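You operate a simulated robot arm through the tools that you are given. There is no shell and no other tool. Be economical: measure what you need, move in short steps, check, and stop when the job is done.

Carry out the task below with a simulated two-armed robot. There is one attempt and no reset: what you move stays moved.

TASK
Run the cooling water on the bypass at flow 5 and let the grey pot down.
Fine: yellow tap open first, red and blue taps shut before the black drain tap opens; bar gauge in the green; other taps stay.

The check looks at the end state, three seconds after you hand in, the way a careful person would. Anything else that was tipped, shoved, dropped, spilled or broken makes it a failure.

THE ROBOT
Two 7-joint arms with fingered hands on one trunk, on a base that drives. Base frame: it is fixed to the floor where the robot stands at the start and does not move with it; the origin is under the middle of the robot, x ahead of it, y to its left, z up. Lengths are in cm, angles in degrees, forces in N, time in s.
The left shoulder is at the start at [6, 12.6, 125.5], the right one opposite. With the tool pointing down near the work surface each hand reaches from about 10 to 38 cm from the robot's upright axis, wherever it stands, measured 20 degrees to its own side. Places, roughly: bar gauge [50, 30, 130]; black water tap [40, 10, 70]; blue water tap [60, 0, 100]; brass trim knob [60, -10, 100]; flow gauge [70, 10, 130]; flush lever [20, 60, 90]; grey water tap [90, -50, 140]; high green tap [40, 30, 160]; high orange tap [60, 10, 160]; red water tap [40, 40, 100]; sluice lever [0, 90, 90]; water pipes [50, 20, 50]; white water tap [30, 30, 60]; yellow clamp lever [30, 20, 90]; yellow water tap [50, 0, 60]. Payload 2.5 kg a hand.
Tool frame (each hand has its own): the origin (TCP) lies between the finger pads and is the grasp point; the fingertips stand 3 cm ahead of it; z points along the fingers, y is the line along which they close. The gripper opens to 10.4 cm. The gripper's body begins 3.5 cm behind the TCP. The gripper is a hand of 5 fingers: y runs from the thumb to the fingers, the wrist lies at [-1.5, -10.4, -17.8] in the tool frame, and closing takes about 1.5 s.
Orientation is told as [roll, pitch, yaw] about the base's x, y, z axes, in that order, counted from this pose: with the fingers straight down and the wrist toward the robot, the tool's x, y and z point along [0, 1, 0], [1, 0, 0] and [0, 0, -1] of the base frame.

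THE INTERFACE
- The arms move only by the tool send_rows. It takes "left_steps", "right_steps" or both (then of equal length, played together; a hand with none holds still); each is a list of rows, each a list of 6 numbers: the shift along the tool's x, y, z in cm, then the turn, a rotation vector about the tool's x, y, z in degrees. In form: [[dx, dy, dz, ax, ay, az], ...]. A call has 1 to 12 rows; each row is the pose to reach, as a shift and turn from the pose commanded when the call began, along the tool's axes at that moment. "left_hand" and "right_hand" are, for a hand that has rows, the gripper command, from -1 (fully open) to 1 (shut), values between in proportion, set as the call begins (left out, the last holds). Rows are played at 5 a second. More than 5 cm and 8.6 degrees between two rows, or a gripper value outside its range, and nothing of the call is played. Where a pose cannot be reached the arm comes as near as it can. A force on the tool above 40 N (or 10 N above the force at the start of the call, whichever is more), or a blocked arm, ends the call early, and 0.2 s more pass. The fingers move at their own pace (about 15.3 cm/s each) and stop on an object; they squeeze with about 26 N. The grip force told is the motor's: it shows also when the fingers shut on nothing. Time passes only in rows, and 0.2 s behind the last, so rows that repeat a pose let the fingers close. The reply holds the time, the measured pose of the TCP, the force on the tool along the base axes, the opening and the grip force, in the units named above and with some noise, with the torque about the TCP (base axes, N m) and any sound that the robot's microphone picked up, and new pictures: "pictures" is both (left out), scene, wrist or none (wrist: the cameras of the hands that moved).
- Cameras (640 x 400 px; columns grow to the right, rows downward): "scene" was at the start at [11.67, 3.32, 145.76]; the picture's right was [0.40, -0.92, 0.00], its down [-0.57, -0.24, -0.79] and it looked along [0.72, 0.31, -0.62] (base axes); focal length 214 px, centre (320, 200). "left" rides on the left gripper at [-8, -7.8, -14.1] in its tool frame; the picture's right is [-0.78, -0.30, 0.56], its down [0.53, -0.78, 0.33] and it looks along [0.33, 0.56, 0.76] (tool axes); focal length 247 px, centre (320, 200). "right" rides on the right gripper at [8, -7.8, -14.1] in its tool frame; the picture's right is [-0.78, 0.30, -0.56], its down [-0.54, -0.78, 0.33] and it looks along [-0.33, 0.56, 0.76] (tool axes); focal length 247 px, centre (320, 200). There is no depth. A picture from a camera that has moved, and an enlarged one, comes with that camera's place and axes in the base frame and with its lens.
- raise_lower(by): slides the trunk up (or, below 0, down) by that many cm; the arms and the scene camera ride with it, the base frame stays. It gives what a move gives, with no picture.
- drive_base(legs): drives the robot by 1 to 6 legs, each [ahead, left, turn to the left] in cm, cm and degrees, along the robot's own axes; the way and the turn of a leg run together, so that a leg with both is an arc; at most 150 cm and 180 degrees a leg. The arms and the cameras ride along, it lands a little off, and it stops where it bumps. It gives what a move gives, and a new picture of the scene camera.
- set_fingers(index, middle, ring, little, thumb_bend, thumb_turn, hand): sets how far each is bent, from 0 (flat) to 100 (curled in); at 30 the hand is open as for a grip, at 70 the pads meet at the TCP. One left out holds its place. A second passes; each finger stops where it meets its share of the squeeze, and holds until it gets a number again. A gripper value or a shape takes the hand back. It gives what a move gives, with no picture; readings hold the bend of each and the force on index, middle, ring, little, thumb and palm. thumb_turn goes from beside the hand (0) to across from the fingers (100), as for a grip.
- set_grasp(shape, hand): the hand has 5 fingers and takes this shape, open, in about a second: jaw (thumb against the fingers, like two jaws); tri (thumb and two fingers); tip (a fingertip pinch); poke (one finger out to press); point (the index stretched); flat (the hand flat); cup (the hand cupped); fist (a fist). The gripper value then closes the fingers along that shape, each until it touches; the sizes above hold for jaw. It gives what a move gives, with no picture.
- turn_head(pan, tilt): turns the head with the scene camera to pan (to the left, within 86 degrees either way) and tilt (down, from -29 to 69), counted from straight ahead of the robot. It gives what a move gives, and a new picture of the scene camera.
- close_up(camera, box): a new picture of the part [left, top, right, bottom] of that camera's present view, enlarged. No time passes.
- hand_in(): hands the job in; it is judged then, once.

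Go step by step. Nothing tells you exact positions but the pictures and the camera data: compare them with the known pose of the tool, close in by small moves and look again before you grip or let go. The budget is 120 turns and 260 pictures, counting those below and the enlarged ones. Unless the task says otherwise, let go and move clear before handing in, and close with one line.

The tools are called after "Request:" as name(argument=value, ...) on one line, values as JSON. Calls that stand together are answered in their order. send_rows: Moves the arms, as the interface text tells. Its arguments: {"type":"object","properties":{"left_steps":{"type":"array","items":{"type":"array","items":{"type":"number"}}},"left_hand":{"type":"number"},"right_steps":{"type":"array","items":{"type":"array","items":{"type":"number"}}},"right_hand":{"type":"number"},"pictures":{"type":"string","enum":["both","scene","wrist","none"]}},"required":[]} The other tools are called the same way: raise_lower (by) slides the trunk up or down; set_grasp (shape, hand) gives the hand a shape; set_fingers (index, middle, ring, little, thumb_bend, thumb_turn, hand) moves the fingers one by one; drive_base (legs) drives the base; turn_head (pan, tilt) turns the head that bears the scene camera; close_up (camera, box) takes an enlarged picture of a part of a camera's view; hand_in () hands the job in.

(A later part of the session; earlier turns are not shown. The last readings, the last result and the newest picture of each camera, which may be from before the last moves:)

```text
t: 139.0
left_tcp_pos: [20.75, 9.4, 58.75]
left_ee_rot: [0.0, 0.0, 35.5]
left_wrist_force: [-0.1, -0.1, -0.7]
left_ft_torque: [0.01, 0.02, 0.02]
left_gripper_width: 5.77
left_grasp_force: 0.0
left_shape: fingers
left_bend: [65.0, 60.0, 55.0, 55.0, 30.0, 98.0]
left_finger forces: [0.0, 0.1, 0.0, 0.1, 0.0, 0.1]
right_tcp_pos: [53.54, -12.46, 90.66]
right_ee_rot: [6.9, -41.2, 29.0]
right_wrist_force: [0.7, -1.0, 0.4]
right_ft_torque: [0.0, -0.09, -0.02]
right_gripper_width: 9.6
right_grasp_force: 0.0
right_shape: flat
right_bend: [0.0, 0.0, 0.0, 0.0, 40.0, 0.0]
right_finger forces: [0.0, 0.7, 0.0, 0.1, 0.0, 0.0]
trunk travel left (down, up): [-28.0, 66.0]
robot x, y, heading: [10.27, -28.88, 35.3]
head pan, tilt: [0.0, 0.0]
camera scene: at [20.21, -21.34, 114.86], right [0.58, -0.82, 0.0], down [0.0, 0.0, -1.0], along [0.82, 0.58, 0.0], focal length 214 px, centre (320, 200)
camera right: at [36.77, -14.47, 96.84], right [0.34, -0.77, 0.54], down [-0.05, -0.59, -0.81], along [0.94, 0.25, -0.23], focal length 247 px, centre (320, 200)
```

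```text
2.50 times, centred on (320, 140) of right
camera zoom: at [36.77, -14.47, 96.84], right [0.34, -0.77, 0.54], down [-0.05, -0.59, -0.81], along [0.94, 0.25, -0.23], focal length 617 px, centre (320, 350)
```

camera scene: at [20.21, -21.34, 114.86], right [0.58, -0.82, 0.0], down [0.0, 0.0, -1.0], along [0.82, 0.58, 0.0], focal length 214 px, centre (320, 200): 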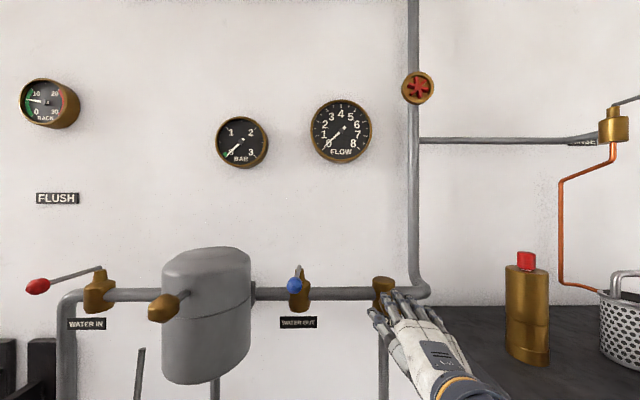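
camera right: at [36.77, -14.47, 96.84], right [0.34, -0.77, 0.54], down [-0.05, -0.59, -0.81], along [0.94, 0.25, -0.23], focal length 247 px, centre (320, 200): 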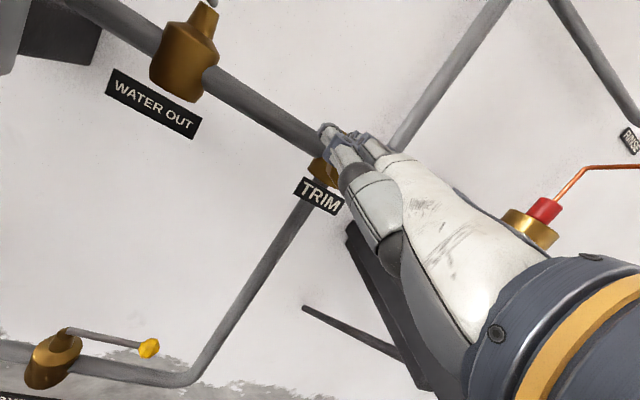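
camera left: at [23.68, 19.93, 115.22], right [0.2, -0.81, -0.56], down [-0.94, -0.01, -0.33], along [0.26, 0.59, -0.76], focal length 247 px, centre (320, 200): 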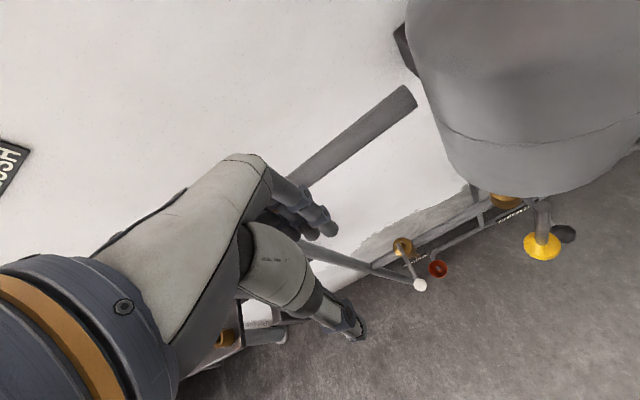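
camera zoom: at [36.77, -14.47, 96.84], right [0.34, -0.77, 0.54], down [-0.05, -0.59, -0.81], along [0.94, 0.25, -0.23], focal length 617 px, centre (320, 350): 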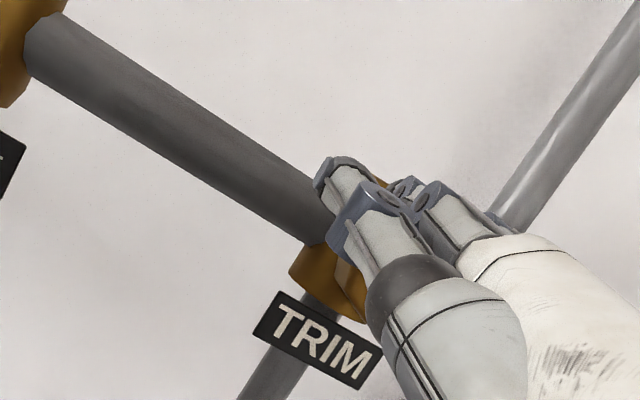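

Light contact (0.7 N on the middle finger). I'll press about 0.5 cm more and drag 3 cm right, then read the gauge.

Request:
send_rows(right_steps=[[0, -0.35, 0.4, 0, 0, 0], [-1, -0.35, 0.4, 0, 0, 0], [-2, -0.3, 0.35, 0, 0, 0], [-3, -0.25, 0.3, 0, 0, 0]], pictures="scene")

Request:
close_up(camera="right", box=[220, 60, 420, 220])

```text
t: 140.0
left_tcp_pos: [20.7, 9.35, 58.76]
left_ee_rot: [-0.1, 0.0, 35.5]
left_wrist_force: [0.5, 0.3, 0.1]
left_ft_torque: [-0.05, 0.0, 0.02]
left_gripper_width: 5.84
left_grasp_force: 0.0
left_shape: fingers
left_bend: [65.0, 60.0, 55.0, 55.0, 30.0, 98.0]
left_finger forces: [0.0, 0.0, 0.1, 0.1, 0.1, 0.1]
right_tcp_pos: [55.21, -14.89, 89.9]
right_ee_rot: [6.9, -41.1, 29.0]
right_wrist_force: [-0.3, 0.0, -0.3]
right_ft_torque: [-0.01, 0.0, 0.04]
right_gripper_width: 9.59
right_grasp_force: 0.1
right_shape: flat
right_bend: [0.0, 0.0, 0.0, 0.0, 40.0, 0.0]
right_finger forces: [0.0, 0.0, 0.1, 0.1, 0.0, 0.0]
trunk travel left (down, up): [-28.0, 66.0]
robot x, y, heading: [10.0, -28.68, 35.3]
head pan, tilt: [0.0, 0.0]
camera scene: at [20.22, -21.33, 114.86], right [0.58, -0.82, 0.0], down [0.0, 0.0, -1.0], along [0.82, 0.58, 0.0], focal length 214 px, centre (320, 200)
```

scene: 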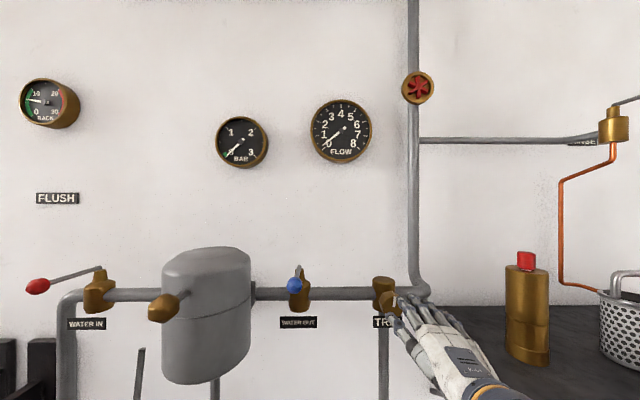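

```text
2.50 times, centred on (320, 140) of right
camera zoom: at [38.43, -16.94, 96.15], right [0.34, -0.77, 0.54], down [-0.05, -0.59, -0.81], along [0.94, 0.25, -0.23], focal length 617 px, centre (320, 350)
```

zoom: 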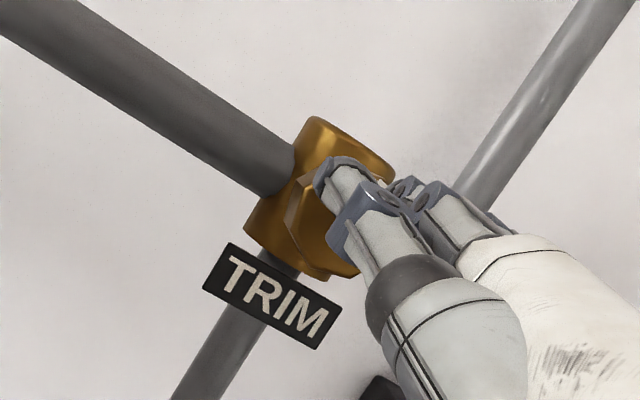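

Request:
close_up(camera="scene", box=[300, 90, 440, 340])

```text
1.60 times, centred on (370, 215) of scene
camera zoom: at [20.22, -21.33, 114.86], right [0.58, -0.82, 0.0], down [0.0, 0.0, -1.0], along [0.82, 0.58, 0.0], focal length 343 px, centre (240, 176)
```

zoom: 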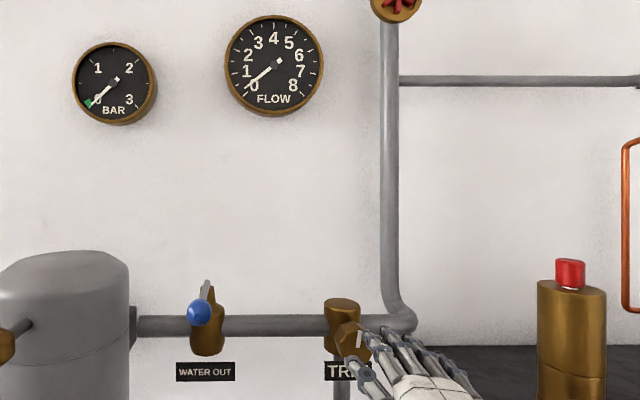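

The knob turned a little (flow about 0.3), but my fingers sit about 3–5 cm further right than I assumed, so they slid off. I'll lift, shift left 8 cm so the ring finger starts over the knob, and set the height.

Request:
send_rows(right_steps=[[0, 2, -2.3, 0, 0, 0], [0, 3.3, -3.8, 0, 0, 0]], pictures="none")

Request:
drive_base(legs=[[0, 7.5, 0]])

Request:
close_up(camera="scene", box=[340, 220, 500, 320])

```text
t: 140.5
left_tcp_pos: [20.73, 9.24, 58.92]
left_ee_rot: [0.0, -0.2, 35.3]
left_wrist_force: [0.1, 0.3, -0.1]
left_ft_torque: [-0.03, 0.01, 0.01]
left_gripper_width: 5.8
left_grasp_force: 0.1
left_shape: fingers
left_bend: [65.0, 60.0, 55.0, 55.0, 30.0, 98.0]
left_finger forces: [0.1, 0.0, 0.0, 0.1, 0.0, 0.1]
right_tcp_pos: [54.94, -15.28, 88.45]
right_ee_rot: [5.2, -33.6, 30.6]
right_wrist_force: [-18.1, -15.6, 2.1]
right_ft_torque: [1.28, -1.52, -0.01]
right_gripper_width: 0.0
right_grasp_force: 0.0
right_shape: flat
right_bend: [0.0, 0.0, 0.0, 0.0, 40.0, 0.0]
right_finger forces: [22.7, 0.0, 0.0, 0.1, 0.1, 0.0]
trunk travel left (down, up): [-28.0, 66.0]
robot x, y, heading: [9.42, -29.0, 35.0]
head pan, tilt: [0.0, 0.0]
stopped in row 2 (right hand): the force on the tool passed its limit (the readings are from after the stop); the commanded pose is now the measured one
```

```text
t: 141.4
left_tcp_pos: [18.83, 11.73, 58.95]
left_ee_rot: [-0.1, -0.2, 35.1]
left_wrist_force: [0.4, 0.0, -0.6]
left_ft_torque: [0.02, -0.01, -0.01]
left_gripper_width: 5.81
left_grasp_force: 0.0
left_shape: fingers
left_bend: [65.0, 60.0, 55.0, 55.0, 30.0, 98.0]
left_finger forces: [0.0, 0.0, 0.1, 0.1, 0.0, 0.0]
right_tcp_pos: [53.85, -13.26, 88.19]
right_ee_rot: [6.1, -33.1, 27.5]
right_wrist_force: [-13.7, -23.6, 5.3]
right_ft_torque: [2.02, -1.57, -1.2]
right_gripper_width: 0.01
right_grasp_force: 0.1
right_shape: flat
right_bend: [0.0, 0.0, 0.0, 0.0, 39.0, 0.0]
right_finger forces: [23.6, 6.1, 0.0, 0.1, 0.1, 0.0]
trunk travel left (down, up): [-28.0, 66.0]
robot x, y, heading: [7.71, -26.26, 35.4]
head pan, tilt: [0.0, 0.0]
stopped in leg 1: the force on the tool passed its limit (the readings are from after the stop); the commanded pose is now the measured one
camera scene: at [18.06, -19.03, 114.9], right [0.57, -0.82, 0.0], down [0.0, 0.0, -1.0], along [0.82, 0.57, 0.0], focal length 214 px, centre (320, 200)
```

scene: 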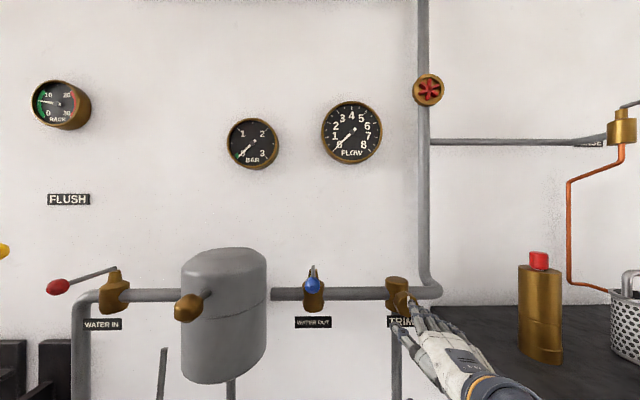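

```text
4.00 times, centred on (420, 270) of scene
camera zoom: at [18.06, -19.03, 114.9], right [0.57, -0.82, 0.0], down [0.0, 0.0, -1.0], along [0.82, 0.57, 0.0], focal length 858 px, centre (-80, -80)
```

zoom: 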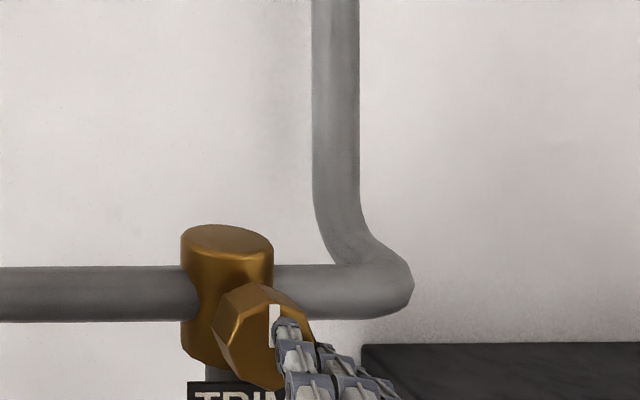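

The index finger snagged against the knob and pipe. I'll back straight off to release it, then reset.

Request:
drive_base(legs=[[-7, 0, 0]])

Request:
raise_lower(by=8)

Request:
send_rows(right_steps=[[0, 0, 0, -3, 0, 0], [0, 0, 0, -5, 0, 0]], pictures="scene")

```text
t: 142.4
left_tcp_pos: [13.28, 7.91, 58.77]
left_ee_rot: [-0.1, 0.1, 35.2]
left_wrist_force: [-0.1, -0.8, 1.1]
left_ft_torque: [0.02, -0.03, -0.04]
left_gripper_width: 5.79
left_grasp_force: 0.0
left_shape: fingers
left_bend: [65.0, 60.0, 55.0, 55.0, 30.0, 98.0]
left_finger forces: [0.0, 0.0, 0.0, 0.0, 0.0, 0.0]
right_tcp_pos: [48.14, -16.96, 88.05]
right_ee_rot: [6.0, -33.0, 28.1]
right_wrist_force: [0.4, -0.1, 0.4]
right_ft_torque: [0.0, 0.0, -0.03]
right_gripper_width: 0.0
right_grasp_force: 0.0
right_shape: flat
right_bend: [0.0, 0.0, 0.0, 0.0, 39.0, 0.0]
right_finger forces: [0.0, 0.0, 0.0, 0.0, 0.0, 0.0]
trunk travel left (down, up): [-28.0, 66.0]
robot x, y, heading: [2.35, -29.7, 35.1]
head pan, tilt: [0.0, 0.0]
camera scene: at [12.57, -22.75, 114.86], right [0.58, -0.82, 0.0], down [0.0, 0.0, -1.0], along [0.82, 0.58, 0.0], focal length 214 px, centre (320, 200)
```

scene: 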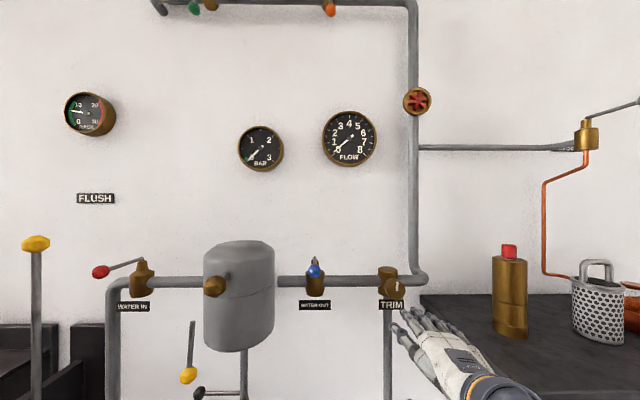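

```text
t: 143.6
left_tcp_pos: [13.2, 7.9, 66.79]
left_ee_rot: [0.0, -0.1, 35.2]
left_wrist_force: [-0.3, 0.5, 0.0]
left_ft_torque: [0.01, -0.01, 0.0]
left_gripper_width: 5.83
left_grasp_force: 0.2
left_shape: fingers
left_bend: [65.0, 60.0, 55.0, 55.0, 30.0, 98.0]
left_finger forces: [0.0, 0.0, 0.1, 0.0, 0.1, 0.0]
right_tcp_pos: [48.11, -17.02, 96.21]
right_ee_rot: [5.9, -32.9, 28.2]
right_wrist_force: [-1.0, 0.2, 0.0]
right_ft_torque: [0.0, -0.03, -0.03]
right_gripper_width: 0.0
right_grasp_force: 0.1
right_shape: flat
right_bend: [0.0, 0.0, 0.0, 0.0, 39.0, 0.0]
right_finger forces: [0.0, 0.0, 0.1, 0.1, 0.0, 0.0]
trunk travel left (down, up): [-36.0, 58.0]
robot x, y, heading: [2.31, -30.12, 35.0]
head pan, tilt: [0.0, 0.0]
```

```text
t: 144.2
left_tcp_pos: [13.24, 7.88, 66.86]
left_ee_rot: [-0.2, 0.0, 35.3]
left_wrist_force: [0.1, 0.5, 0.5]
left_ft_torque: [0.03, 0.03, 0.02]
left_gripper_width: 5.81
left_grasp_force: 0.0
left_shape: fingers
left_bend: [65.0, 60.0, 55.0, 55.0, 30.0, 98.0]
left_finger forces: [0.0, 0.1, 0.0, 0.1, 0.0, 0.0]
right_tcp_pos: [48.17, -17.09, 96.19]
right_ee_rot: [6.2, -38.0, 27.5]
right_wrist_force: [0.1, -0.3, -0.1]
right_ft_torque: [0.03, 0.0, 0.02]
right_gripper_width: 0.0
right_grasp_force: 0.0
right_shape: flat
right_bend: [0.0, 0.0, 0.0, 0.0, 39.0, 0.0]
right_finger forces: [0.0, 0.1, 0.1, 0.1, 0.1, 0.0]
trunk travel left (down, up): [-36.0, 58.0]
robot x, y, heading: [2.29, -30.37, 35.1]
head pan, tilt: [0.0, 0.0]
camera scene: at [12.57, -22.75, 122.86], right [0.58, -0.82, 0.0], down [0.0, 0.0, -1.0], along [0.82, 0.58, 0.0], focal length 214 px, centre (320, 200)
```

scene: 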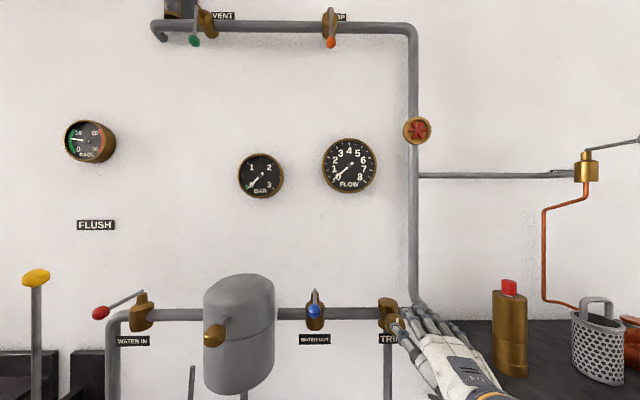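

I'm free again and nothing was disturbed. The finger row spans about u+0.5 to +5 from the TCP, so I'll start further left and use base and trunk moves, which are more predictable than the arm here.

Request:
raise_lower(by=-2.4)

Request:
drive_base(legs=[[0, 4.2, 0], [7, 0, 0]])

Request:
raise_lower(by=-1)

Request:
close_up(camera="scene", box=[360, 250, 520, 350])

```text
t: 144.9
left_tcp_pos: [13.27, 7.95, 64.48]
left_ee_rot: [0.0, 0.0, 35.2]
left_wrist_force: [-0.2, -0.4, 0.5]
left_ft_torque: [0.01, -0.01, -0.02]
left_gripper_width: 5.8
left_grasp_force: 0.1
left_shape: fingers
left_bend: [65.0, 60.0, 55.0, 55.0, 30.0, 98.0]
left_finger forces: [0.0, 0.0, 0.1, 0.1, 0.0, 0.0]
right_tcp_pos: [48.16, -16.97, 93.75]
right_ee_rot: [6.3, -38.0, 27.5]
right_wrist_force: [0.1, 1.1, 0.1]
right_ft_torque: [-0.01, 0.03, -0.02]
right_gripper_width: 0.0
right_grasp_force: 0.1
right_shape: flat
right_bend: [0.0, 0.0, 0.0, 0.0, 39.0, 0.0]
right_finger forces: [0.0, 0.0, 0.1, 0.0, 0.0, 0.0]
trunk travel left (down, up): [-33.6, 60.4]
robot x, y, heading: [2.42, -30.56, 35.5]
head pan, tilt: [0.0, 0.0]
```

```text
t: 146.4
left_tcp_pos: [16.51, 15.3, 64.53]
left_ee_rot: [-0.1, 0.1, 35.2]
left_wrist_force: [0.2, 0.1, -0.4]
left_ft_torque: [-0.02, -0.05, 0.01]
left_gripper_width: 5.8
left_grasp_force: 0.1
left_shape: fingers
left_bend: [65.0, 60.0, 55.0, 55.0, 30.0, 98.0]
left_finger forces: [0.0, 0.1, 0.0, 0.1, 0.0, 0.1]
right_tcp_pos: [51.47, -9.56, 93.77]
right_ee_rot: [6.2, -38.1, 27.5]
right_wrist_force: [0.7, -0.9, 0.2]
right_ft_torque: [-0.04, 0.03, -0.02]
right_gripper_width: 0.01
right_grasp_force: 0.0
right_shape: flat
right_bend: [0.0, 0.0, 0.0, 0.0, 39.0, 0.0]
right_finger forces: [0.1, 0.1, 0.0, 0.0, 0.1, 0.0]
trunk travel left (down, up): [-33.6, 60.4]
robot x, y, heading: [5.58, -22.75, 35.2]
head pan, tilt: [0.0, 0.0]
camera scene: at [15.89, -15.34, 120.46], right [0.58, -0.82, 0.0], down [0.0, 0.0, -1.0], along [0.82, 0.58, 0.0], focal length 214 px, centre (320, 200)
```

scene: 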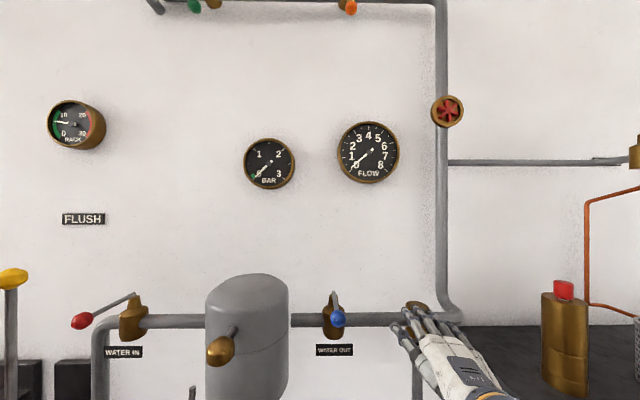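

```text
t: 147.0
left_tcp_pos: [16.69, 15.31, 63.41]
left_ee_rot: [0.0, 0.0, 35.2]
left_wrist_force: [0.5, 0.2, 0.1]
left_ft_torque: [0.0, 0.0, -0.04]
left_gripper_width: 5.81
left_grasp_force: 0.1
left_shape: fingers
left_bend: [65.0, 60.0, 55.0, 55.0, 30.0, 98.0]
left_finger forces: [0.1, 0.1, 0.0, 0.1, 0.1, 0.1]
right_tcp_pos: [51.59, -9.61, 92.65]
right_ee_rot: [6.2, -38.0, 27.5]
right_wrist_force: [0.0, 0.0, 0.6]
right_ft_torque: [0.03, 0.0, 0.01]
right_gripper_width: 0.0
right_grasp_force: 0.1
right_shape: flat
right_bend: [0.0, 0.0, 0.0, 0.0, 39.0, 0.0]
right_finger forces: [0.0, 0.0, 0.0, 0.0, 0.0, 0.0]
trunk travel left (down, up): [-32.6, 61.4]
robot x, y, heading: [5.61, -22.64, 35.3]
head pan, tilt: [0.0, 0.0]
```

```text
4.00 times, centred on (440, 300) of scene
camera zoom: at [15.89, -15.35, 119.46], right [0.58, -0.82, 0.0], down [0.0, 0.0, -1.0], along [0.82, 0.58, 0.0], focal length 858 px, centre (-160, -200)
```

zoom: 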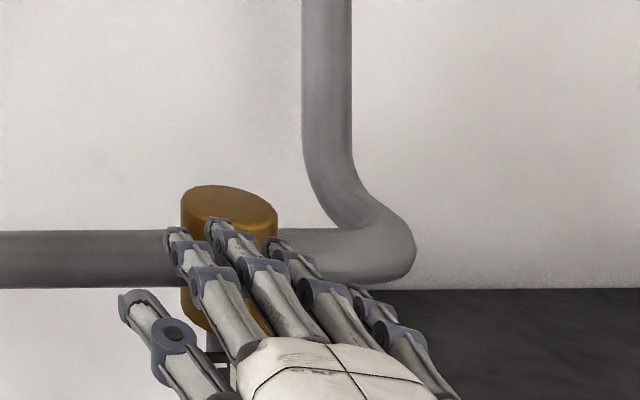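

The ring finger is over the knob centre and just about touching. I'll press 0.8 cm and slide the base right 4 cm.

Request:
raise_lower(by=-0.9)

Request:
drive_base(legs=[[0, -3.5, 0]])

Request:
close_up(camera="scene", box=[300, 100, 460, 350])

```text
t: 147.6
left_tcp_pos: [16.62, 15.33, 62.53]
left_ee_rot: [-0.1, 0.0, 35.2]
left_wrist_force: [0.1, -0.2, -1.1]
left_ft_torque: [-0.02, 0.01, 0.02]
left_gripper_width: 5.82
left_grasp_force: 0.0
left_shape: fingers
left_bend: [65.0, 60.0, 55.0, 55.0, 30.0, 98.0]
left_finger forces: [0.1, 0.0, 0.0, 0.0, 0.0, 0.0]
right_tcp_pos: [51.54, -9.61, 91.69]
right_ee_rot: [6.2, -38.0, 27.5]
right_wrist_force: [0.2, 0.9, -0.9]
right_ft_torque: [0.01, 0.0, 0.0]
right_gripper_width: 0.0
right_grasp_force: 0.0
right_shape: flat
right_bend: [0.0, 0.0, 0.0, 0.0, 39.0, 0.0]
right_finger forces: [0.1, 0.0, 0.0, 0.0, 0.0, 0.0]
trunk travel left (down, up): [-31.7, 62.3]
robot x, y, heading: [5.27, -22.69, 35.0]
head pan, tilt: [0.0, 0.0]
```

```text
t: 148.4
left_tcp_pos: [18.61, 12.4, 62.63]
left_ee_rot: [-0.1, 0.1, 35.1]
left_wrist_force: [-0.8, -0.4, -0.4]
left_ft_torque: [0.01, -0.01, 0.02]
left_gripper_width: 5.81
left_grasp_force: 0.0
left_shape: fingers
left_bend: [65.0, 60.0, 55.0, 55.0, 30.0, 98.0]
left_finger forces: [0.0, 0.0, 0.0, 0.1, 0.0, 0.0]
right_tcp_pos: [53.57, -12.44, 91.87]
right_ee_rot: [6.2, -37.9, 27.4]
right_wrist_force: [-1.1, 0.2, 0.8]
right_ft_torque: [0.0, -0.02, -0.04]
right_gripper_width: 0.0
right_grasp_force: 0.0
right_shape: flat
right_bend: [0.0, 0.0, 0.0, 0.0, 39.0, 0.0]
right_finger forces: [0.1, 0.1, 0.0, 0.0, 0.0, 0.1]
trunk travel left (down, up): [-31.7, 62.3]
robot x, y, heading: [7.61, -25.55, 35.2]
head pan, tilt: [0.0, 0.0]
camera scene: at [17.89, -18.19, 118.56], right [0.57, -0.82, 0.0], down [0.0, 0.0, -1.0], along [0.82, 0.57, 0.0], focal length 214 px, centre (320, 200)
```

scene: 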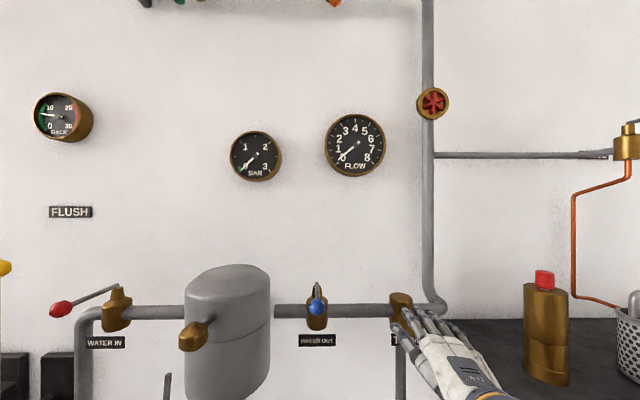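

```text
1.60 times, centred on (380, 225) of scene
camera zoom: at [17.89, -18.19, 118.56], right [0.57, -0.82, 0.0], down [0.0, 0.0, -1.0], along [0.82, 0.57, 0.0], focal length 343 px, centre (224, 160)
```

zoom: 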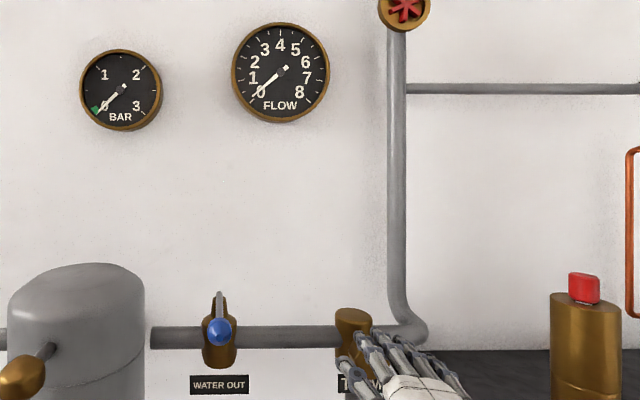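

No contact at that height. I'll lift, return left, and press lower until the fingers load up.

Request:
raise_lower(by=1.5)

Request:
drive_base(legs=[[0, 3.7, 0]])

Request:
raise_lower(by=-2.2)

Request:
raise_lower(by=-0.5)

```text
t: 149.1
left_tcp_pos: [18.61, 12.57, 64.02]
left_ee_rot: [-0.1, 0.0, 35.2]
left_wrist_force: [-0.4, 0.7, -0.4]
left_ft_torque: [-0.02, 0.01, -0.03]
left_gripper_width: 5.82
left_grasp_force: 0.1
left_shape: fingers
left_bend: [65.0, 60.0, 55.0, 55.0, 30.0, 98.0]
left_finger forces: [0.1, 0.0, 0.1, 0.0, 0.0, 0.0]
right_tcp_pos: [53.58, -12.49, 93.29]
right_ee_rot: [6.2, -38.0, 27.4]
right_wrist_force: [-0.2, 0.4, 1.0]
right_ft_torque: [0.04, -0.04, 0.0]
right_gripper_width: 0.01
right_grasp_force: 0.0
right_shape: flat
right_bend: [0.0, 0.0, 0.0, 0.0, 39.0, 0.0]
right_finger forces: [0.1, 0.0, 0.0, 0.0, 0.0, 0.1]
trunk travel left (down, up): [-33.2, 60.8]
robot x, y, heading: [7.6, -25.49, 35.1]
head pan, tilt: [0.0, 0.0]
```

```text
t: 149.9
left_tcp_pos: [16.5, 15.4, 64.03]
left_ee_rot: [-0.1, 0.0, 35.2]
left_wrist_force: [-0.2, 0.0, -0.3]
left_ft_torque: [0.01, 0.04, -0.01]
left_gripper_width: 5.81
left_grasp_force: 0.1
left_shape: fingers
left_bend: [65.0, 60.0, 55.0, 55.0, 30.0, 98.0]
left_finger forces: [0.0, 0.1, 0.0, 0.1, 0.1, 0.1]
right_tcp_pos: [51.37, -9.51, 93.27]
right_ee_rot: [6.2, -38.0, 27.4]
right_wrist_force: [0.1, -0.2, 0.4]
right_ft_torque: [0.01, 0.01, 0.06]
right_gripper_width: 0.0
right_grasp_force: 0.0
right_shape: flat
right_bend: [0.0, 0.0, 0.0, 0.0, 39.0, 0.0]
right_finger forces: [0.1, 0.0, 0.1, 0.1, 0.0, 0.0]
trunk travel left (down, up): [-33.2, 60.8]
robot x, y, heading: [5.49, -22.46, 35.1]
head pan, tilt: [0.0, 0.0]
camera scene: at [15.78, -15.19, 120.06], right [0.58, -0.82, 0.0], down [0.0, 0.0, -1.0], along [0.82, 0.58, 0.0], focal length 214 px, centre (320, 200)
```

scene: 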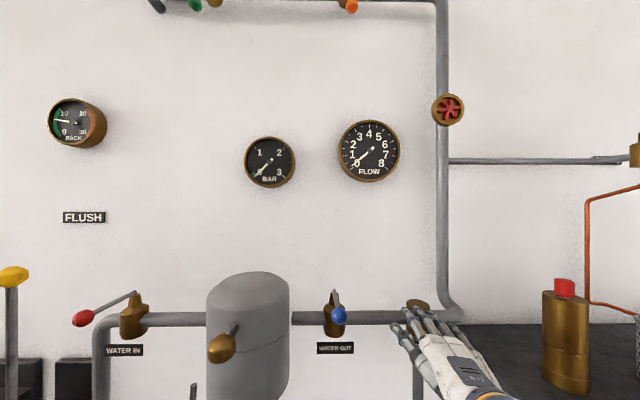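

```text
t: 150.6
left_tcp_pos: [16.43, 15.47, 61.83]
left_ee_rot: [0.0, 0.0, 35.2]
left_wrist_force: [0.1, 0.3, -1.0]
left_ft_torque: [0.0, -0.02, 0.01]
left_gripper_width: 5.82
left_grasp_force: 0.1
left_shape: fingers
left_bend: [65.0, 60.0, 55.0, 55.0, 30.0, 98.0]
left_finger forces: [0.1, 0.0, 0.0, 0.1, 0.0, 0.0]
right_tcp_pos: [51.26, -9.52, 91.12]
right_ee_rot: [6.3, -38.0, 27.3]
right_wrist_force: [-0.2, 0.5, 0.3]
right_ft_torque: [0.0, 0.0, -0.02]
right_gripper_width: 0.01
right_grasp_force: 0.2
right_shape: flat
right_bend: [0.0, 0.0, 0.0, 0.0, 39.0, 0.0]
right_finger forces: [0.1, 0.0, 0.0, 0.0, 0.1, 0.0]
trunk travel left (down, up): [-31.0, 63.0]
robot x, y, heading: [5.18, -22.58, 35.3]
head pan, tilt: [0.0, 0.0]
```

```text
t: 151.1
left_tcp_pos: [16.44, 15.56, 61.34]
left_ee_rot: [0.0, 0.0, 35.1]
left_wrist_force: [0.4, 0.6, 0.2]
left_ft_torque: [-0.03, 0.02, 0.02]
left_gripper_width: 5.82
left_grasp_force: 0.0
left_shape: fingers
left_bend: [65.0, 60.0, 55.0, 55.0, 30.0, 98.0]
left_finger forces: [0.1, 0.0, 0.0, 0.1, 0.1, 0.0]
right_tcp_pos: [51.29, -9.47, 90.47]
right_ee_rot: [6.2, -38.0, 27.4]
right_wrist_force: [0.3, 0.0, -0.8]
right_ft_torque: [-0.01, 0.04, 0.01]
right_gripper_width: 0.0
right_grasp_force: 0.0
right_shape: flat
right_bend: [0.0, 0.0, 0.0, 0.0, 39.0, 0.0]
right_finger forces: [0.0, 0.1, 0.1, 0.1, 0.0, 0.0]
trunk travel left (down, up): [-30.5, 63.5]
robot x, y, heading: [5.3, -22.71, 35.0]
head pan, tilt: [0.0, 0.0]
```

Request:
close_up(camera="right", box=[200, 60, 440, 240])

Request:
close_up(camera="scene", box=[360, 260, 480, 340])

```text
2.22 times, centred on (320, 150) of right
camera zoom: at [34.82, -10.74, 97.61], right [0.33, -0.76, 0.55], down [-0.1, -0.61, -0.78], along [0.94, 0.21, -0.28], focal length 549 px, centre (320, 311)
```

zoom: 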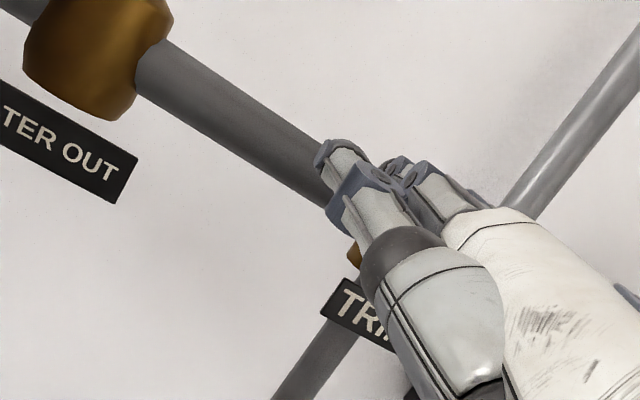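

```text
5.00 times, centred on (420, 300) of scene
camera zoom: at [15.78, -15.2, 117.36], right [0.58, -0.82, 0.0], down [0.0, 0.0, -1.0], along [0.82, 0.58, 0.0], focal length 1072 px, centre (-180, -300)
```

zoom: 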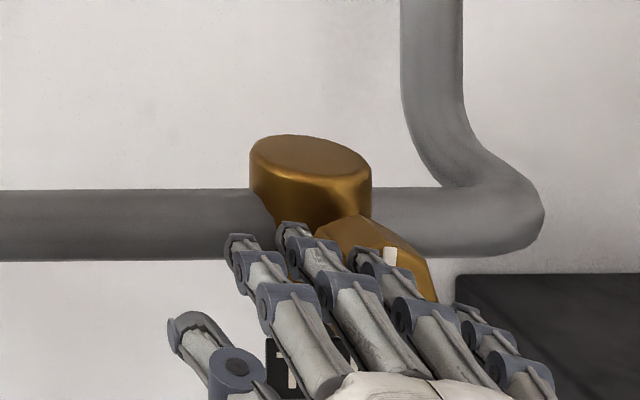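

Now it's clear: the fingertips were stopping just short, in front of the knob face. I'll raise 3, drive ahead 2.6, then lower onto the knob top.

Request:
raise_lower(by=3.2)

Request:
drive_base(legs=[[2.6, 0, 0]])

Request:
raise_lower(by=-1.5)

Request:
raise_lower(by=-0.4)

Request:
close_up(camera="scene", box=[380, 260, 500, 340])

```text
t: 151.9
left_tcp_pos: [16.47, 15.49, 64.54]
left_ee_rot: [-0.1, -0.1, 35.2]
left_wrist_force: [0.2, -0.7, -0.1]
left_ft_torque: [0.0, -0.01, -0.02]
left_gripper_width: 5.81
left_grasp_force: 0.1
left_shape: fingers
left_bend: [65.0, 60.0, 55.0, 55.0, 30.0, 98.0]
left_finger forces: [0.0, 0.1, 0.0, 0.1, 0.0, 0.0]
right_tcp_pos: [51.5, -9.51, 93.79]
right_ee_rot: [6.2, -37.9, 27.4]
right_wrist_force: [0.6, 0.8, 0.0]
right_ft_torque: [0.0, 0.04, -0.03]
right_gripper_width: 0.0
right_grasp_force: 0.1
right_shape: flat
right_bend: [0.0, 0.0, 0.0, 0.0, 39.0, 0.0]
right_finger forces: [0.0, 0.0, 0.1, 0.0, 0.0, 0.1]
trunk travel left (down, up): [-33.7, 60.3]
robot x, y, heading: [5.32, -22.53, 35.0]
head pan, tilt: [0.0, 0.0]
```

```text
t: 152.7
left_tcp_pos: [18.64, 16.91, 64.6]
left_ee_rot: [0.0, 0.0, 35.1]
left_wrist_force: [-0.5, 0.0, -0.1]
left_ft_torque: [0.01, -0.03, -0.01]
left_gripper_width: 5.81
left_grasp_force: 0.1
left_shape: fingers
left_bend: [65.0, 60.0, 55.0, 55.0, 30.0, 98.0]
left_finger forces: [0.0, 0.0, 0.0, 0.0, 0.1, 0.0]
right_tcp_pos: [53.4, -8.07, 93.68]
right_ee_rot: [6.3, -38.0, 27.4]
right_wrist_force: [-0.9, 0.6, -0.1]
right_ft_torque: [0.03, -0.01, -0.04]
right_gripper_width: 0.0
right_grasp_force: 0.1
right_shape: flat
right_bend: [0.0, 0.0, 0.0, 0.0, 39.0, 0.0]
right_finger forces: [0.0, 0.1, 0.0, 0.0, 0.0, 0.1]
trunk travel left (down, up): [-33.7, 60.3]
robot x, y, heading: [7.43, -21.03, 35.4]
head pan, tilt: [0.0, 0.0]
camera scene: at [17.86, -13.73, 120.56], right [0.58, -0.82, 0.0], down [0.0, 0.0, -1.0], along [0.82, 0.58, 0.0], focal length 214 px, centre (320, 200)
```

scene: 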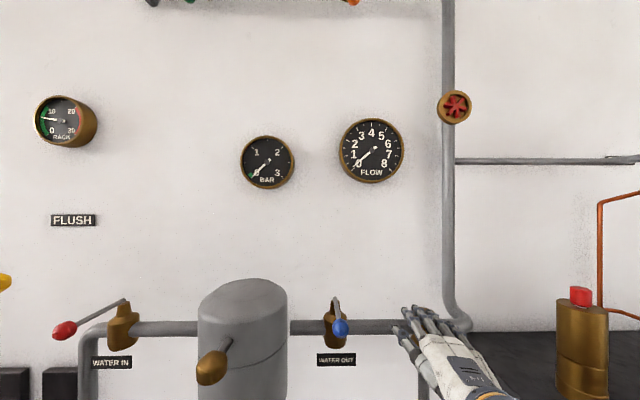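

```text
t: 153.3
left_tcp_pos: [18.43, 16.98, 63.02]
left_ee_rot: [-0.1, 0.0, 35.2]
left_wrist_force: [1.1, 0.4, 0.7]
left_ft_torque: [-0.02, 0.0, -0.02]
left_gripper_width: 5.82
left_grasp_force: 0.1
left_shape: fingers
left_bend: [65.0, 60.0, 55.0, 55.0, 30.0, 98.0]
left_finger forces: [0.0, 0.1, 0.1, 0.0, 0.1, 0.0]
right_tcp_pos: [53.45, -8.03, 92.29]
right_ee_rot: [6.2, -37.9, 27.4]
right_wrist_force: [0.9, -0.5, 0.3]
right_ft_torque: [-0.02, 0.01, 0.0]
right_gripper_width: 0.0
right_grasp_force: 0.1
right_shape: flat
right_bend: [0.0, 0.0, 0.0, 0.0, 39.0, 0.0]
right_finger forces: [0.0, 0.0, 0.1, 0.0, 0.0, 0.0]
trunk travel left (down, up): [-32.2, 61.8]
robot x, y, heading: [7.41, -21.04, 35.0]
head pan, tilt: [0.0, 0.0]
```

```text
t: 153.9
left_tcp_pos: [18.61, 16.84, 62.68]
left_ee_rot: [-0.1, 0.1, 35.2]
left_wrist_force: [-0.8, -0.6, 0.6]
left_ft_torque: [-0.02, 0.05, 0.0]
left_gripper_width: 5.81
left_grasp_force: 0.0
left_shape: fingers
left_bend: [65.0, 60.0, 55.0, 55.0, 30.0, 98.0]
left_finger forces: [0.1, 0.1, 0.1, 0.1, 0.0, 0.0]
right_tcp_pos: [53.44, -8.23, 91.8]
right_ee_rot: [6.1, -37.9, 27.4]
right_wrist_force: [0.4, 0.0, 0.1]
right_ft_torque: [-0.03, 0.02, -0.03]
right_gripper_width: 0.0
right_grasp_force: 0.1
right_shape: flat
right_bend: [0.0, 0.0, 0.0, 0.0, 39.0, 0.0]
right_finger forces: [0.1, 0.0, 0.0, 0.0, 0.0, 0.0]
trunk travel left (down, up): [-31.8, 62.2]
robot x, y, heading: [7.66, -21.4, 35.1]
head pan, tilt: [0.0, 0.0]
```

```text
5.00 times, centred on (440, 300) of scene
camera zoom: at [17.86, -13.73, 118.66], right [0.58, -0.82, 0.0], down [0.0, 0.0, -1.0], along [0.82, 0.58, 0.0], focal length 1072 px, centre (-280, -300)
```

zoom: 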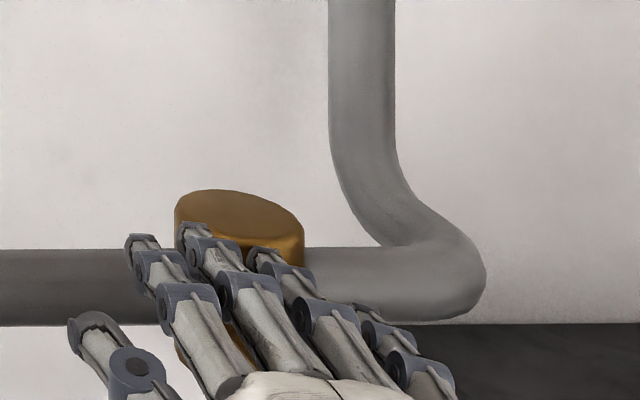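

Request:
raise_lower(by=-0.5)

Request:
raise_lower(by=-0.5)

```text
t: 154.4
left_tcp_pos: [18.62, 17.0, 62.19]
left_ee_rot: [-0.1, -0.1, 35.2]
left_wrist_force: [0.9, 0.2, -0.4]
left_ft_torque: [-0.04, -0.01, -0.03]
left_gripper_width: 5.82
left_grasp_force: 0.1
left_shape: fingers
left_bend: [65.0, 60.0, 55.0, 55.0, 30.0, 98.0]
left_finger forces: [0.0, 0.1, 0.1, 0.1, 0.1, 0.1]
right_tcp_pos: [53.5, -8.07, 91.3]
right_ee_rot: [6.2, -38.0, 27.4]
right_wrist_force: [-1.5, -0.9, 0.2]
right_ft_torque: [0.0, 0.02, -0.04]
right_gripper_width: 0.0
right_grasp_force: 0.0
right_shape: flat
right_bend: [0.0, 0.0, 0.0, 0.0, 39.0, 0.0]
right_finger forces: [0.0, 0.0, 0.0, 0.0, 0.0, 0.0]
trunk travel left (down, up): [-31.3, 62.7]
robot x, y, heading: [7.5, -21.06, 35.1]
head pan, tilt: [0.0, 0.0]
```

```text
t: 154.9
left_tcp_pos: [18.61, 16.95, 61.64]
left_ee_rot: [-0.1, 0.0, 35.2]
left_wrist_force: [-0.1, 0.2, -0.5]
left_ft_torque: [0.01, 0.03, -0.02]
left_gripper_width: 5.84
left_grasp_force: 0.2
left_shape: fingers
left_bend: [65.0, 60.0, 55.0, 55.0, 30.0, 98.0]
left_finger forces: [0.0, 0.0, 0.0, 0.0, 0.0, 0.0]
right_tcp_pos: [53.57, -7.95, 90.91]
right_ee_rot: [6.2, -38.0, 27.5]
right_wrist_force: [-0.3, 0.6, 0.6]
right_ft_torque: [0.0, -0.16, 0.04]
right_gripper_width: 0.01
right_grasp_force: 0.1
right_shape: flat
right_bend: [0.0, 0.0, 0.0, 0.0, 39.0, 0.0]
right_finger forces: [0.0, 0.0, 1.5, 0.1, 0.0, 0.1]
trunk travel left (down, up): [-30.8, 63.2]
robot x, y, heading: [7.54, -20.99, 35.3]
head pan, tilt: [0.0, 0.0]
```

Contact on the ring finger (1.5 N). I'll press another 0.5 and slide right 3.5.

Request:
raise_lower(by=-0.5)

Request:
drive_base(legs=[[0, -3.5, 0]])

Request:
close_up(camera="scene", box=[320, 100, 480, 340])

```text
t: 155.5
left_tcp_pos: [18.62, 16.93, 61.21]
left_ee_rot: [-0.1, 0.0, 35.2]
left_wrist_force: [0.2, 0.3, 0.5]
left_ft_torque: [0.0, 0.02, -0.01]
left_gripper_width: 5.81
left_grasp_force: 0.0
left_shape: fingers
left_bend: [65.0, 60.0, 55.0, 55.0, 30.0, 98.0]
left_finger forces: [0.0, 0.1, 0.1, 0.0, 0.0, 0.1]
right_tcp_pos: [53.34, -7.99, 90.47]
right_ee_rot: [6.2, -38.1, 27.4]
right_wrist_force: [-0.5, -0.2, 3.5]
right_ft_torque: [-0.05, -0.39, 0.03]
right_gripper_width: 0.01
right_grasp_force: 0.0
right_shape: flat
right_bend: [0.0, 0.0, 0.0, 0.0, 39.0, 0.0]
right_finger forces: [0.1, 0.0, 4.3, 0.0, 0.0, 0.1]
trunk travel left (down, up): [-30.3, 63.7]
robot x, y, heading: [7.48, -21.38, 35.2]
head pan, tilt: [0.0, 0.0]
```

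```text
t: 156.3
left_tcp_pos: [20.54, 13.97, 61.22]
left_ee_rot: [-0.2, -0.1, 35.2]
left_wrist_force: [0.5, 0.7, -0.1]
left_ft_torque: [-0.01, 0.0, -0.04]
left_gripper_width: 5.82
left_grasp_force: 0.0
left_shape: fingers
left_bend: [65.0, 60.0, 55.0, 55.0, 30.0, 98.0]
left_finger forces: [0.0, 0.0, 0.0, 0.0, 0.0, 0.1]
right_tcp_pos: [55.4, -10.92, 90.49]
right_ee_rot: [6.3, -37.9, 27.3]
right_wrist_force: [0.6, -1.0, 5.6]
right_ft_torque: [0.18, -0.3, -0.02]
right_gripper_width: 0.01
right_grasp_force: 0.0
right_shape: flat
right_bend: [0.0, 0.0, 0.0, 0.0, 39.0, 0.0]
right_finger forces: [0.1, 5.1, 0.1, 0.0, 0.0, 0.0]
trunk travel left (down, up): [-30.3, 63.7]
robot x, y, heading: [9.11, -23.94, 35.1]
head pan, tilt: [0.0, 0.0]
camera scene: at [19.84, -16.61, 117.17], right [0.57, -0.82, 0.0], down [0.0, 0.0, -1.0], along [0.82, 0.57, 0.0], focal length 214 px, centre (320, 200)
```

scene: 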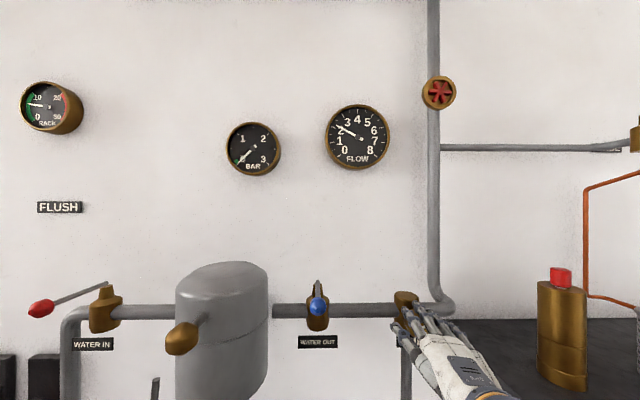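

```text
1.67 times, centred on (400, 220) of scene
camera zoom: at [19.84, -16.61, 117.17], right [0.57, -0.82, 0.0], down [0.0, 0.0, -1.0], along [0.82, 0.57, 0.0], focal length 358 px, centre (187, 167)
```

zoom: 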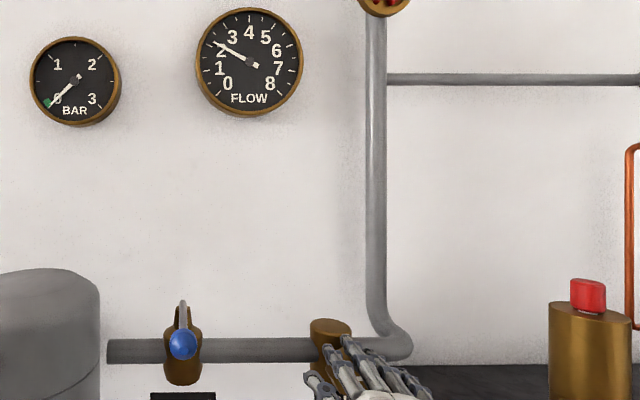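

It works: flow rose to about 2.4 with that stroke, and the middle finger is still loaded. I'll continue 1.8 cm right.

Request:
drive_base(legs=[[0, -1.8, 0]])

Request:
close_up(camera="scene", box=[300, 90, 400, 180])

```text
t: 157.1
left_tcp_pos: [21.58, 12.75, 61.07]
left_ee_rot: [-0.1, 0.0, 35.1]
left_wrist_force: [0.5, 0.5, -0.6]
left_ft_torque: [0.04, 0.01, 0.01]
left_gripper_width: 5.82
left_grasp_force: 0.1
left_shape: fingers
left_bend: [65.0, 60.0, 55.0, 55.0, 30.0, 98.0]
left_finger forces: [0.0, 0.0, 0.0, 0.0, 0.1, 0.1]
right_tcp_pos: [56.6, -12.39, 90.49]
right_ee_rot: [6.3, -38.0, 27.2]
right_wrist_force: [-0.7, 1.2, 4.4]
right_ft_torque: [0.13, -0.31, 0.11]
right_gripper_width: 0.0
right_grasp_force: 0.0
right_shape: flat
right_bend: [0.0, 0.0, 0.0, 0.0, 39.0, 0.0]
right_finger forces: [4.9, 0.0, 0.1, 0.0, 0.0, 0.0]
trunk travel left (down, up): [-30.3, 63.7]
robot x, y, heading: [10.58, -25.3, 35.1]
head pan, tilt: [0.0, 0.0]
camera scene: at [20.86, -18.07, 117.17], right [0.57, -0.82, 0.0], down [0.0, 0.0, -1.0], along [0.82, 0.57, 0.0], focal length 214 px, centre (320, 200)
```

scene: 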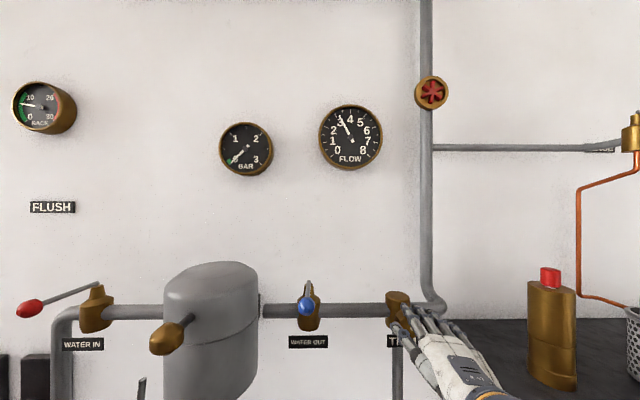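

```text
4.44 times, centred on (350, 135) of scene
camera zoom: at [20.86, -18.07, 117.17], right [0.57, -0.82, 0.0], down [0.0, 0.0, -1.0], along [0.82, 0.57, 0.0], focal length 953 px, centre (187, 489)
```

zoom: 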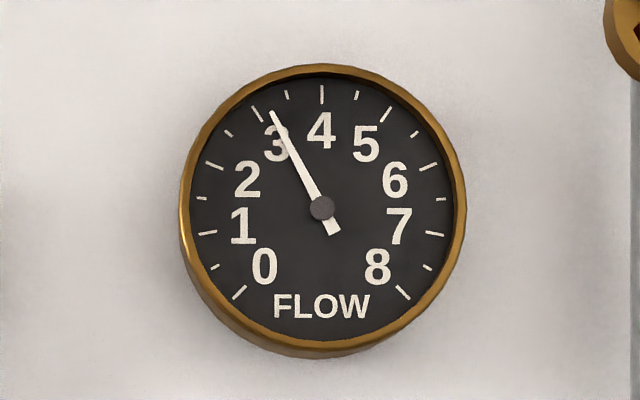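

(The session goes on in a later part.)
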